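You operate a simulated robot arm through the tools that you are given. There is no shell and no other tool. Be economical: measure what you need, move in short steps, check, and stop when the job is done.

Carry out the task below with a simulated robot arm. There is one attempt and no reset: what you move stays moved.

TASK
Put one of the black spacers from the top of the repair bench on top of the orange tin.

It is judged by the outcome, as a careful person would: the job done as asked, and still so three seconds after it is handed in. It fails if anything else is knocked over, pushed out of place, dropped, spilled or broken.

THE ROBOT
A 7-joint arm with a two-finger parallel gripper, fixed in place. Base frame: the origin is at the foot of the arm, x ahead of it, y to its left, z up; the work surface is at about z = 0.9. Lengths are in m, angles in rad, forces in N, time in s.
With the tool pointing down near the work surface it reaches from about 0.3 to 0.68 m from the base axis. Its first joint turns from -1.152 to 1.152 rad. Payload 1.57 kg.
Tool frame: the origin (TCP) lies between the finger pads and is the grasp point; the fingertips stand 0.03 m ahead of it; z points along the fingers, y is the line along which they close. The gripper opens to 0.11 m. The fingers are 0.024 m wide and 0.012 m thick; the gripper's body (0.048 by 0.112 m) begins 0.078 m behind the TCP.
Orientation is that of the tool frame in the base frame, as a unit quaternion [w, x, y, z]. With the fingers straight down and closing along the base's y, the tool's x points along the base's -x, its y along +y and its z along -z.

THE INTERFACE
- The arm moves only by the tool play_rows. Its argument "moves" is a list of rows, each an object of numbers (a shift or turn left out is 0, a gripper value left out holds the last): "tx", "ty", "tz": the shift along the base's x, y, z in units of 20 mm (1.0 is 20 mm); "spin": the turn about the base's z in units of 6 degrees (1.0 is 6 degrees); "hand": the finger opening in m, from 0 to 0.11. In form: [{"tx": .., "ty": .., "tz": .., "spin": .., "hand": ..}, ...]. A call has 1 to 20 rows; each row shifts and turns the commanded pose from where the row before left it. A call with a number of a shift or a turn outside -1 to 1 is refused whole. A row lasts 0.2 s, in which the tool goes at most 0.05 m and 0.15 rad; a call with a longer step from one row to the next is refused whole, and so is a gripper value outside its range. A pose out of reach is approached as far as the arm can. The call stops where the force on the tool passes 40 N (or 10 N more than at its start, if that is more) or the arm is blocked; 0.2 s more then pass. The fingers move at their own pace (about 0.108 m/s each) and stop on an object; they squeeze with about 42 N. The grip force told is the motor's: it shows also when the fingers shut on nothing. Time passes only in rows, and 0.2 s behind the last, so rows that do not move let the fingers close. It gives the time, the measured TCP pose, the force on the tool (base axes), the opening and the grip force at its end, in the units of the frame above (readings bear some noise), and new pictures: "show" is both (left out), scene, wrist or none.
- Cameras (640 x 400 px; columns grow to the right, rows downward): "scene" is fixed at [0.1651, -0.3772, 1.4083]; the picture's right is [0.84, -0.54, 0.00], its down [-0.22, -0.34, -0.91] and it looks along [0.49, 0.77, -0.40] (base axes); focal length 316 px, centre (320, 200). "wrist" rides on the gripper at [-0.036, 0, -0.08] in the tool frame; the picture's right is [0.00, -1.00, 0.00], its down [0.97, 0.00, -0.24] and it looks along [0.24, 0.00, 0.97] (tool axes); focal length 218 px, centre (320, 200).
- point_at(camera, pixels): for up to 12 pixels [column, row] of the newest picture of that camera ("zoom" is the newest enlarged one), the place [x, y, z] in the base frame of the surface seen there, good to about 0.003 m, but the place of the scene camera against the robot may be out by one fixed shift of up to 0.018 m in any direction. No time passes.
- zoom(camera, box): a new picture of the part [left, top, right, bottom] of that camera's present view, enlarged. No time passes.
- finish_job(): hands the job in; it is judged then, once.

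Work in short steps. Measure before you move; look again where a grasp or a placing could have gone wrong, and mend it. You have 60 turns and 120 pictures in all, the two below and enlarged ones among them. Open the gripper and draw the arm clear of the work before you hand the job in, unless the task says otherwise; then end with one line.

The tools are called after "Emit:" as a command line: name --argument value ..., lists and objects as JSON in quotes. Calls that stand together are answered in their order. play_rows: Moves the arm, as the interface text tells. Its arguments: {"type":"object","properties":{"moves":{"type":"array"},"show":{"type":"string","enum":["both","scene","wrist","none"]}},"required":["moves"]} The other tools are called the same way: point_at (camera, pixels) gives the place of the surface under pixels of a picture; zoom (camera, box) takes an enlarged picture of a part of a camera's view; finish_job () hands the job in.

At the start:

```text
time_s: 0.0
tcp_pos: [0.3815, 0.1528, 1.1865]
ee_rot: [0.001, 0.0, 1.0, -0.001]
contact_force: [1.0, -0.6, 0.3]
grip_width: 0.11
gripper_force: 0.1
```

scene: 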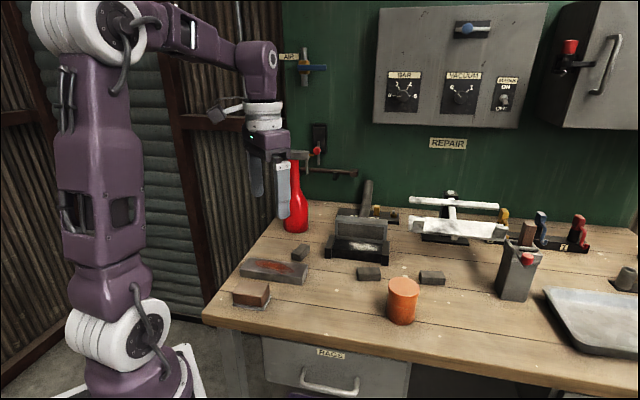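
wrist: 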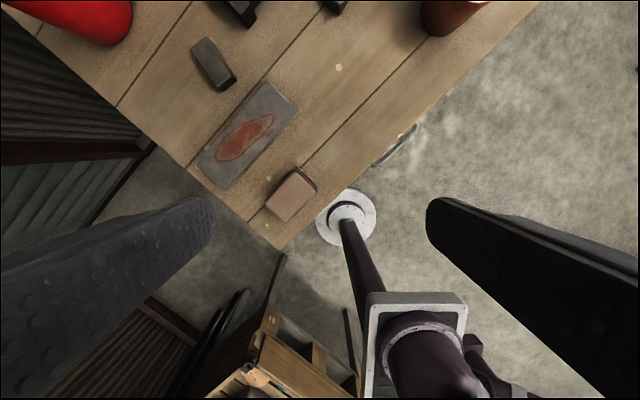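

The scene shows small black blocks near (300,253), (369,273), (432,278) and the orange tin at (403,300). I'll enlarge and measure them.

Emit:
zoom --camera "scene" --box '[220, 220, 480, 340]'

Emit:
point_at --camera "scene" --pixels '[[300, 249], [369, 270], [432, 274], [403, 285], [391, 287], [416, 287], [403, 280], [403, 291], [380, 300], [358, 270], [380, 269], [403, 310]]'

Emit:
point_at --camera "wrist" --pixels '[[210, 62], [196, 42], [232, 80], [205, 40], [220, 86]]'

```text
2.46 times, centred on (350, 280) of scene
```

zoom: 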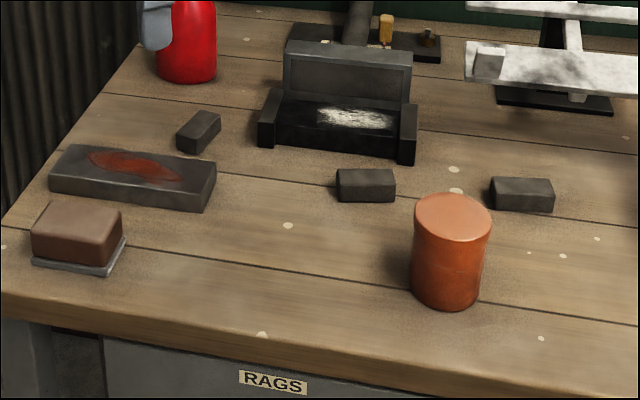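

```text
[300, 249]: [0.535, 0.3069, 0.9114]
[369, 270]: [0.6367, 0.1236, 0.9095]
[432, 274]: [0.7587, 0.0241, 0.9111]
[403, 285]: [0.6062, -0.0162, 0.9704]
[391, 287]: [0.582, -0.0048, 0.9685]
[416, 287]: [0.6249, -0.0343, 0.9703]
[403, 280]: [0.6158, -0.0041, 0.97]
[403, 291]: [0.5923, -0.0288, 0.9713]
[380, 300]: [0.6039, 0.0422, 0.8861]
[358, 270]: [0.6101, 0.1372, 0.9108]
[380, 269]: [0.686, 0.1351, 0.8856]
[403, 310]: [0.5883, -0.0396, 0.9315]
```

```text
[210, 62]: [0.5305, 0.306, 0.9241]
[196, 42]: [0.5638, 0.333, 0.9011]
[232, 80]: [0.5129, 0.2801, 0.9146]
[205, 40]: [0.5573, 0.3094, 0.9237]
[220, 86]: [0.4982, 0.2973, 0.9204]
```

Emit:
point_at --camera "scene" --pixels '[[296, 225], [294, 168], [287, 222], [306, 222], [355, 240], [330, 250], [275, 265], [307, 267]]'

Emit:
play_rows --moves '[{"tx": 1, "ty": 1}, {"tx": 1, "ty": 1}, {"tx": 1, "ty": 1}, {"tx": 1, "ty": 1}, {"tx": 0.5, "ty": 1}, {"ty": 1}, {"ty": 1}]'

```text
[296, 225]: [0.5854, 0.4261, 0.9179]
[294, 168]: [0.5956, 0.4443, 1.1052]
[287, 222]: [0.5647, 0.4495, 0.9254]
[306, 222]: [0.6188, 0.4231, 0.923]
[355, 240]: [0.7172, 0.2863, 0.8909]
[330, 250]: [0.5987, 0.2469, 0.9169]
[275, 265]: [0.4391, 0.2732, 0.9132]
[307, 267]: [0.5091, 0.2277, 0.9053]
```

```text
time_s: 1.6
tcp_pos: [0.4697, 0.2919, 1.1837]
ee_rot: [0.0, 0.0, 1.0, 0.0]
contact_force: [0.3, -0.5, 0.3]
grip_width: 0.11
gripper_force: 0.1
```

scene: 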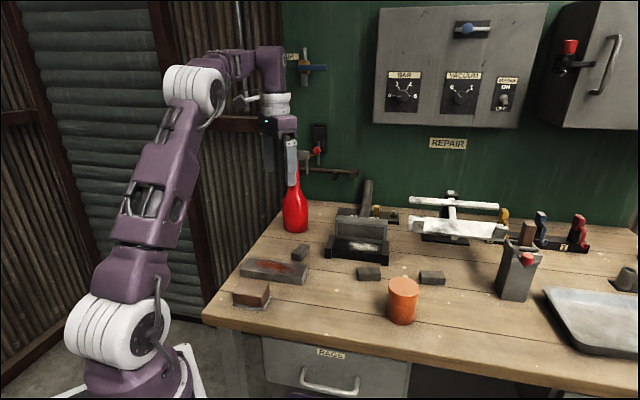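
wrist: 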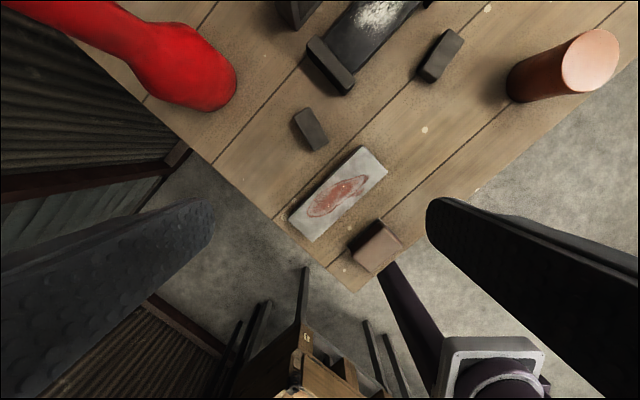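

Emit:
zoom --camera "wrist" --box '[260, 80, 388, 160]'

Emit:
point_at --camera "wrist" --pixels '[[310, 128], [584, 60], [564, 65], [618, 55], [588, 32], [585, 90], [332, 82], [350, 88], [362, 150], [440, 50], [318, 145]]'

```text
5.00 times, centred on (324, 120) of wrist
```

zoom: 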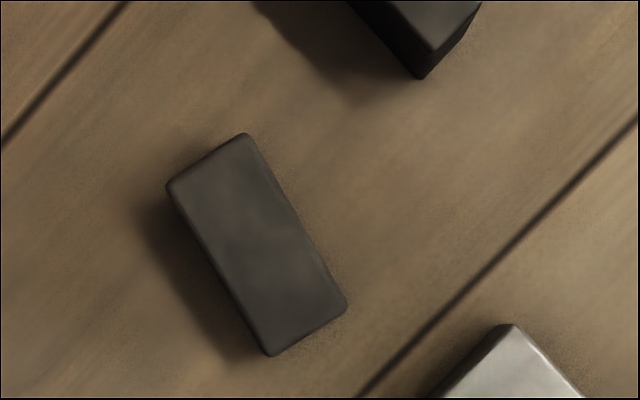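

```text
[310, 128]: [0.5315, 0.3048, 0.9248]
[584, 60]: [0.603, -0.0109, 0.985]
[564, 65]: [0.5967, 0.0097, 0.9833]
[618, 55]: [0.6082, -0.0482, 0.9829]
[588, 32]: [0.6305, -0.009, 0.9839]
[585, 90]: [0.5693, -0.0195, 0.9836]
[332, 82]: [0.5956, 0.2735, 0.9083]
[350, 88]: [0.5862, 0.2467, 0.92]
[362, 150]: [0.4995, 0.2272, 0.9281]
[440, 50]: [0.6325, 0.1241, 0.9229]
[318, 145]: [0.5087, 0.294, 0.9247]
```

Emit:
point_at --camera "zoom" --pixels '[[175, 187], [242, 140], [338, 303], [270, 348], [255, 245], [220, 265], [295, 220], [425, 75], [510, 330]]'

```text
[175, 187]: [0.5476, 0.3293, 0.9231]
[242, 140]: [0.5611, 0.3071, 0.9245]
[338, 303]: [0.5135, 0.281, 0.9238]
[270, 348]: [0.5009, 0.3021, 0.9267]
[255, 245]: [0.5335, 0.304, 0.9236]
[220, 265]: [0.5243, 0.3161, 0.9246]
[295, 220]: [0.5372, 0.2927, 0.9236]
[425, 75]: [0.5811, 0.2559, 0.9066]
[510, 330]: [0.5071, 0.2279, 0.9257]
```

The spacer's centre is about (0.531, 0.305), its top is at 0.924, it is about 54 x 26 mm, and its long axis lies at +29.5°. I'll turn, narrow the opening, go above it and look.

Emit:
play_rows --moves '[{"tx": 1, "ty": 0.66, "spin": 1, "hand": 0.065}, {"tx": 1, "spin": 1}, {"tx": 1, "spin": 1}, {"tx": 0.07, "spin": 1}, {"spin": 0.92, "tz": -1}, {"tz": -1}, {"tz": -1}, {"tz": -1}, {"tz": -1}, {"tz": -1}, {"tz": -1}, {"tz": -1}, {"tz": -1}, {}]'

```text
time_s: 4.6
tcp_pos: [0.5019, 0.3047, 1.0043]
ee_rot: [0.0, -0.23, 0.973, -0.001]
contact_force: [-0.6, -0.2, -0.2]
grip_width: 0.065
gripper_force: 0.0
out of reach, approached as far as the arm can: row 2, 3
```

scene: 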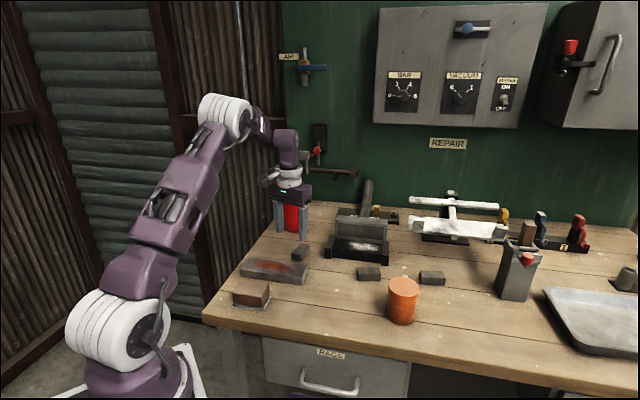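
wrist: 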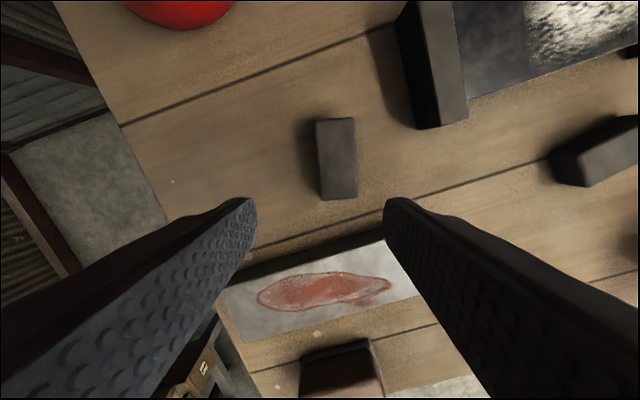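

Emit:
point_at --camera "wrist" --pixels '[[317, 121], [353, 119], [356, 196], [322, 198], [337, 158]]'

Emit:
play_rows --moves '[{"tx": 0.73, "spin": 0.5}, {"tx": 0.73, "ty": 0.0}, {}]' --show "wrist"

```text
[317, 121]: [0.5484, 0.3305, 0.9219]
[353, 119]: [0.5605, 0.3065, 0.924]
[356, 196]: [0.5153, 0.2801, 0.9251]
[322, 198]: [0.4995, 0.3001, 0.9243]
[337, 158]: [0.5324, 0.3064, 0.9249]
```

```text
time_s: 5.4
tcp_pos: [0.5319, 0.3046, 1.0076]
ee_rot: [0.0, -0.255, 0.967, 0.0]
contact_force: [0.0, -0.2, -0.2]
grip_width: 0.0651
gripper_force: 0.1
```

wrist: 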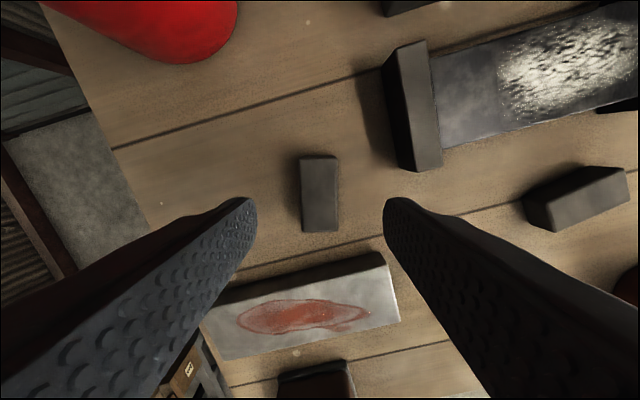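

TCP is centred over the spacer and aligned. I'll descend to about 0.935 and close.

Emit:
play_rows --moves '[{"tz": -1}, {"tz": -1}, {"tz": -1}, {"tz": -0.6}, {}]'

```text
time_s: 6.6
tcp_pos: [0.5309, 0.303, 0.9346]
ee_rot: [0.0, -0.254, 0.967, 0.0]
contact_force: [0.5, -0.4, -0.2]
grip_width: 0.0648
gripper_force: 0.1
```

scene: 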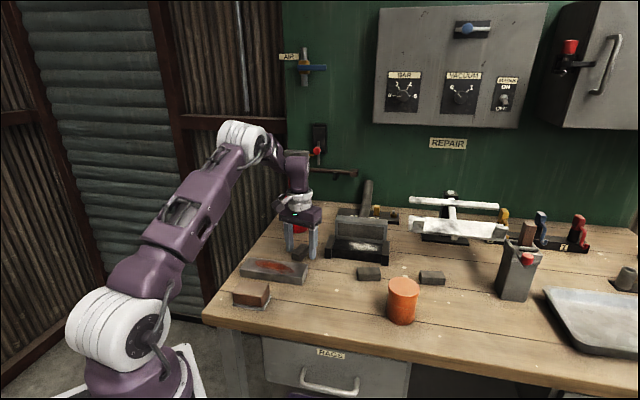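
wrist: 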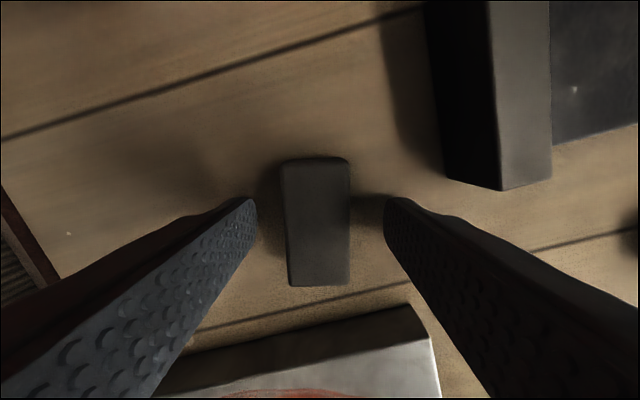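

The spacer lies between the fingers, well aligned. Closing, then lifting.

Emit:
play_rows --moves '[{"hand": 0.0}, {}, {}, {}, {"tz": 0.5}, {"tz": 1}, {"tz": 1}, {"tz": 1}, {"tz": 1}, {}]'

```text
time_s: 8.8
tcp_pos: [0.532, 0.3032, 1.0252]
ee_rot: [-0.001, -0.255, 0.967, 0.0]
contact_force: [0.7, 0.0, 0.0]
grip_width: 0.0288
gripper_force: 37.9
```

scene: 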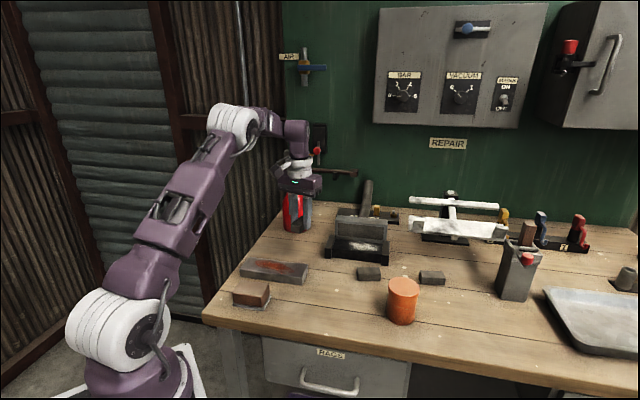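
wrist: 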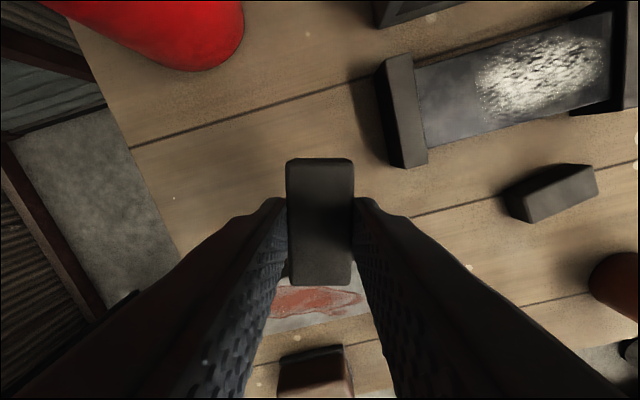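

Held (opening 28.8 mm). I'll carry it to just short of the tin at about z=1.06 and look.

Emit:
play_rows --moves '[{"tz": 1}, {"tz": 0.8, "ty": -1}, {"ty": -1}, {"ty": -1}, {"ty": -1}, {"ty": -1}, {"ty": -1}, {"ty": -1}, {"ty": -1}, {"ty": -1}, {"ty": -1}, {"ty": -1}, {"ty": -1}, {"ty": -1}, {"ty": -1}, {"ty": -1}, {"ty": -1}, {}]'

```text
time_s: 12.6
tcp_pos: [0.5329, -0.0161, 1.0597]
ee_rot: [0.001, -0.255, 0.967, 0.0]
contact_force: [0.1, 0.3, -0.8]
grip_width: 0.0287
gripper_force: 38.5
```

scene: 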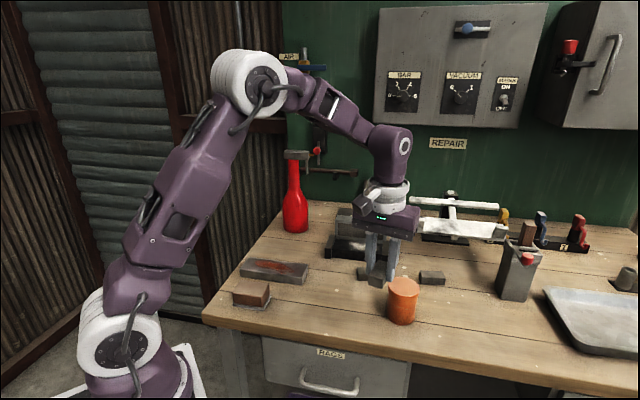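
wrist: 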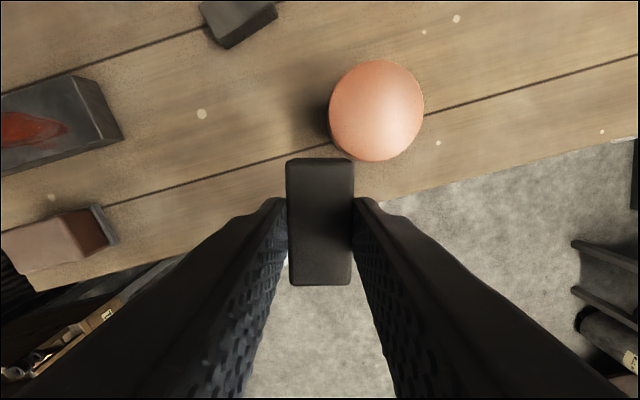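

Emit:
point_at --camera "wrist" --pixels '[[376, 110], [332, 108], [420, 110], [376, 64], [376, 156], [345, 78], [408, 142], [345, 142], [408, 78], [304, 168], [340, 168], [320, 270]]'

```text
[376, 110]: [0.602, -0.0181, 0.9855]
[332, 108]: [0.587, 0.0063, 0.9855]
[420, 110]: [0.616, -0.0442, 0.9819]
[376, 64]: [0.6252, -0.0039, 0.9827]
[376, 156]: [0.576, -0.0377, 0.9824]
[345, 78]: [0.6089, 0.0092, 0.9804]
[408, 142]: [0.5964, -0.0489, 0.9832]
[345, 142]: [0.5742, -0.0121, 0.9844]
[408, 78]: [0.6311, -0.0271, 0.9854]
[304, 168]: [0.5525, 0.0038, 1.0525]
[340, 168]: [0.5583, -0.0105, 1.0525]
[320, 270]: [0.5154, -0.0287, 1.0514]
```

Tin centre is (0.602, -0.0185), top 0.984. I'll move over it (+68 mm in x), then check before lowering.

Emit:
play_rows --moves '[{"tx": 0.85, "ty": -0.1}, {"tx": 0.85}, {"tx": 0.85}, {"tx": 0.8}, {}]'

```text
time_s: 13.8
tcp_pos: [0.5978, -0.0189, 1.0599]
ee_rot: [0.0, -0.255, 0.967, 0.0]
contact_force: [0.6, 0.1, 0.4]
grip_width: 0.0287
gripper_force: 38.7
```

scene: 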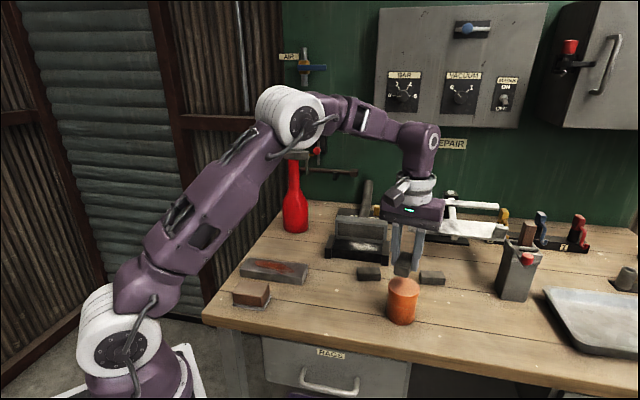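
wrist: 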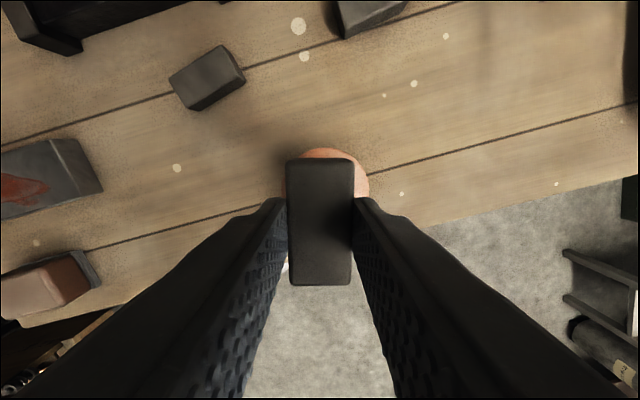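

Short by about 4 mm in x; I'll correct it and lower in small steps to about 1.022.

Emit:
play_rows --moves '[{"tx": 0.2}, {"tz": -0.6}, {"tz": -0.6}, {"tz": -0.4}, {"tz": -0.25}, {}]'

```text
time_s: 15.2
tcp_pos: [0.6032, -0.0191, 1.0235]
ee_rot: [0.0, -0.255, 0.967, 0.0]
contact_force: [0.7, 0.4, -0.1]
grip_width: 0.0289
gripper_force: 38.2
```

scene: 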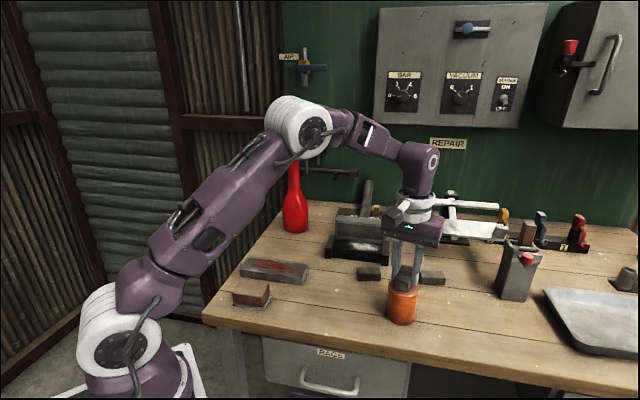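
wrist: 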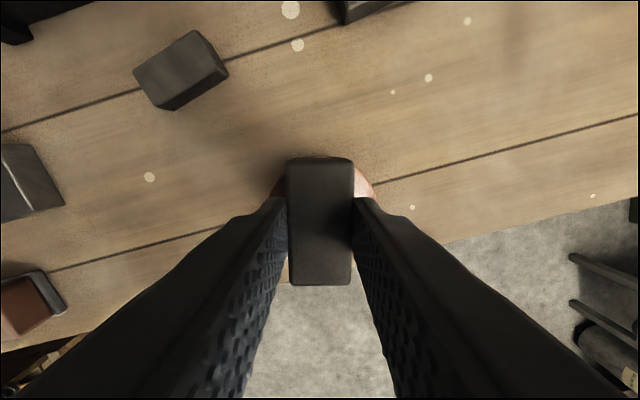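

Bottom should be a few mm above the top; I'll creep down in 1 mm steps, watching the force.

Emit:
play_rows --moves '[{"tz": -0.06}, {"tz": -0.06}, {"tz": -0.06}, {}]' --show "none"

Emit:
zoom --camera "scene" --box '[355, 230, 451, 330]'

```text
time_s: 16.2
tcp_pos: [0.6028, -0.0188, 1.0202]
ee_rot: [0.0, -0.255, 0.967, -0.001]
contact_force: [-0.3, 0.0, -1.2]
grip_width: 0.0287
gripper_force: 38.9
```

```text
4.00 times, centred on (403, 280) of scene
```

zoom: 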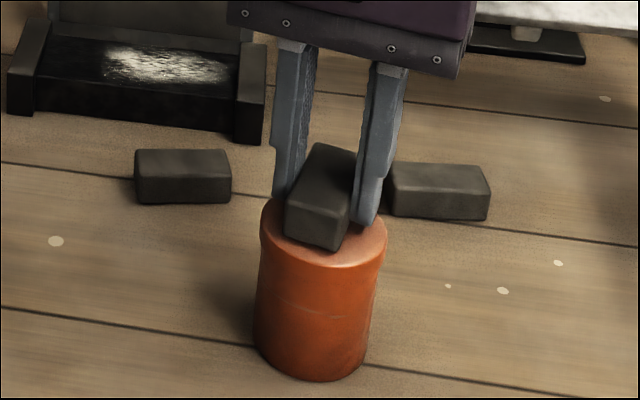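

Emit:
play_rows --moves '[{"tz": -0.05}, {"tz": -0.05}, {}]' --show "none"

```text
time_s: 17.0
tcp_pos: [0.6032, -0.0177, 1.0175]
ee_rot: [-0.001, -0.254, 0.967, 0.0]
contact_force: [-1.0, -0.5, -0.3]
grip_width: 0.0291
gripper_force: 38.3
```

Emit:
play_rows --moves '[{"tz": -0.05}, {}]' --show "none"

Emit:
zoom --camera "scene" --box '[375, 255, 431, 305]'

```text
time_s: 17.6
tcp_pos: [0.6034, -0.0182, 1.0179]
ee_rot: [0.002, -0.254, 0.967, -0.001]
contact_force: [1.3, 0.7, 14.5]
grip_width: 0.0291
gripper_force: 39.0
```

```text
8.00 times, centred on (403, 280) of scene
```

zoom: 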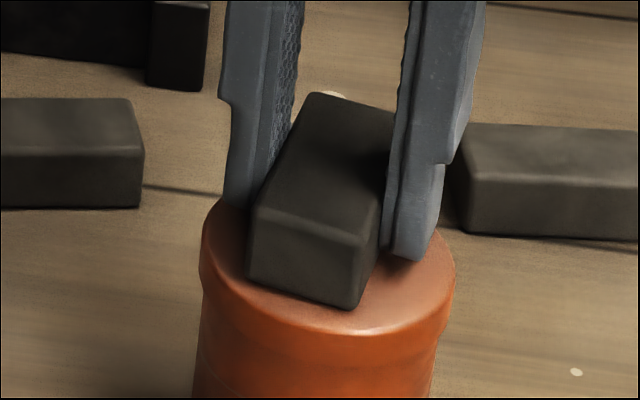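

Contact (14.5 N up), so the spacer is resting on the tin. I'll ease off slightly, open to 0.065 and rise straight up.

Emit:
play_rows --moves '[{"tz": 0.04}, {"hand": 0.036}, {"hand": 0.05}, {"hand": 0.065}, {}, {"tz": 0.5}, {"tz": 1}, {"tz": 1}, {"tz": 1}, {"tz": 0.5}, {}]'

```text
time_s: 20.0
tcp_pos: [0.6036, -0.02, 1.0989]
ee_rot: [0.0, -0.255, 0.967, -0.001]
contact_force: [0.2, -1.0, -0.9]
grip_width: 0.0651
gripper_force: 0.1
```

scene: 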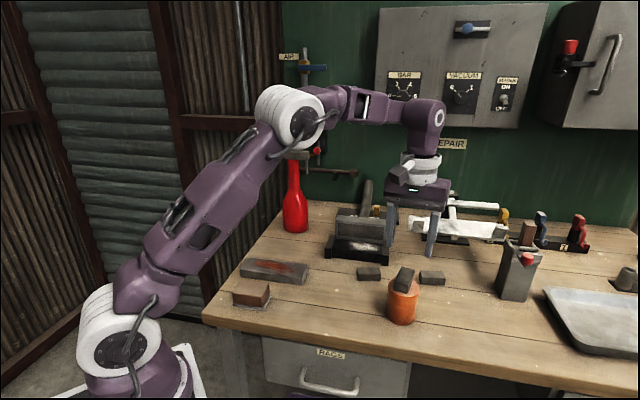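
wrist: 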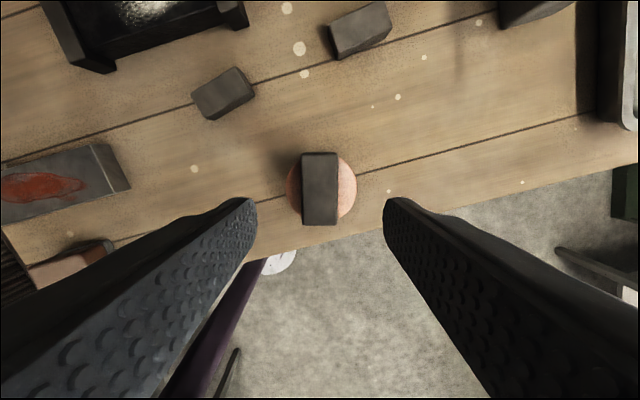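

The spacer sits centred on the tin. I'll draw the arm back and up, and check again.

Emit:
play_rows --moves '[{"tz": 1, "tx": -0.5}, {"tz": 1, "tx": -1}, {"tz": 1, "tx": -1}, {"tx": -1}, {"tx": -1}, {"tx": -1}, {"tx": -1}, {"tx": -1}, {}]' --show "none"

Emit:
zoom --camera "scene" --box '[340, 220, 468, 330]'

```text
time_s: 22.0
tcp_pos: [0.4514, -0.0187, 1.1577]
ee_rot: [0.0, -0.254, 0.967, 0.0]
contact_force: [-0.1, 0.6, -0.3]
grip_width: 0.0652
gripper_force: 0.1
```

```text
3.64 times, centred on (404, 275) of scene
```

zoom: 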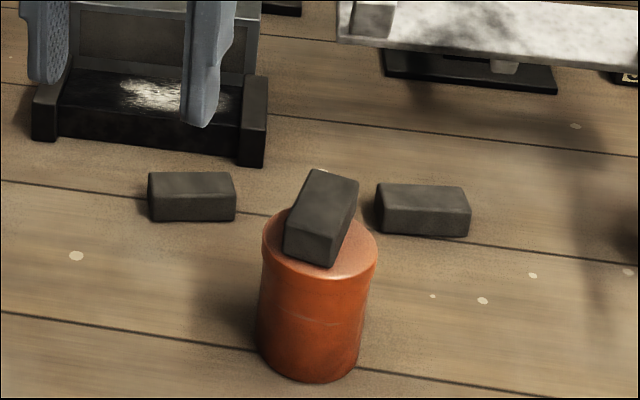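

The spacer rests flat on the tin and the arm is clear, so I'm handing it in.

Emit:
finish_job

```text
The job is handed in.
```

One black spacer now rests flat and centred on top of the orange tin. The gripper is open and the arm is clear, and the pictures show nothing else moved.
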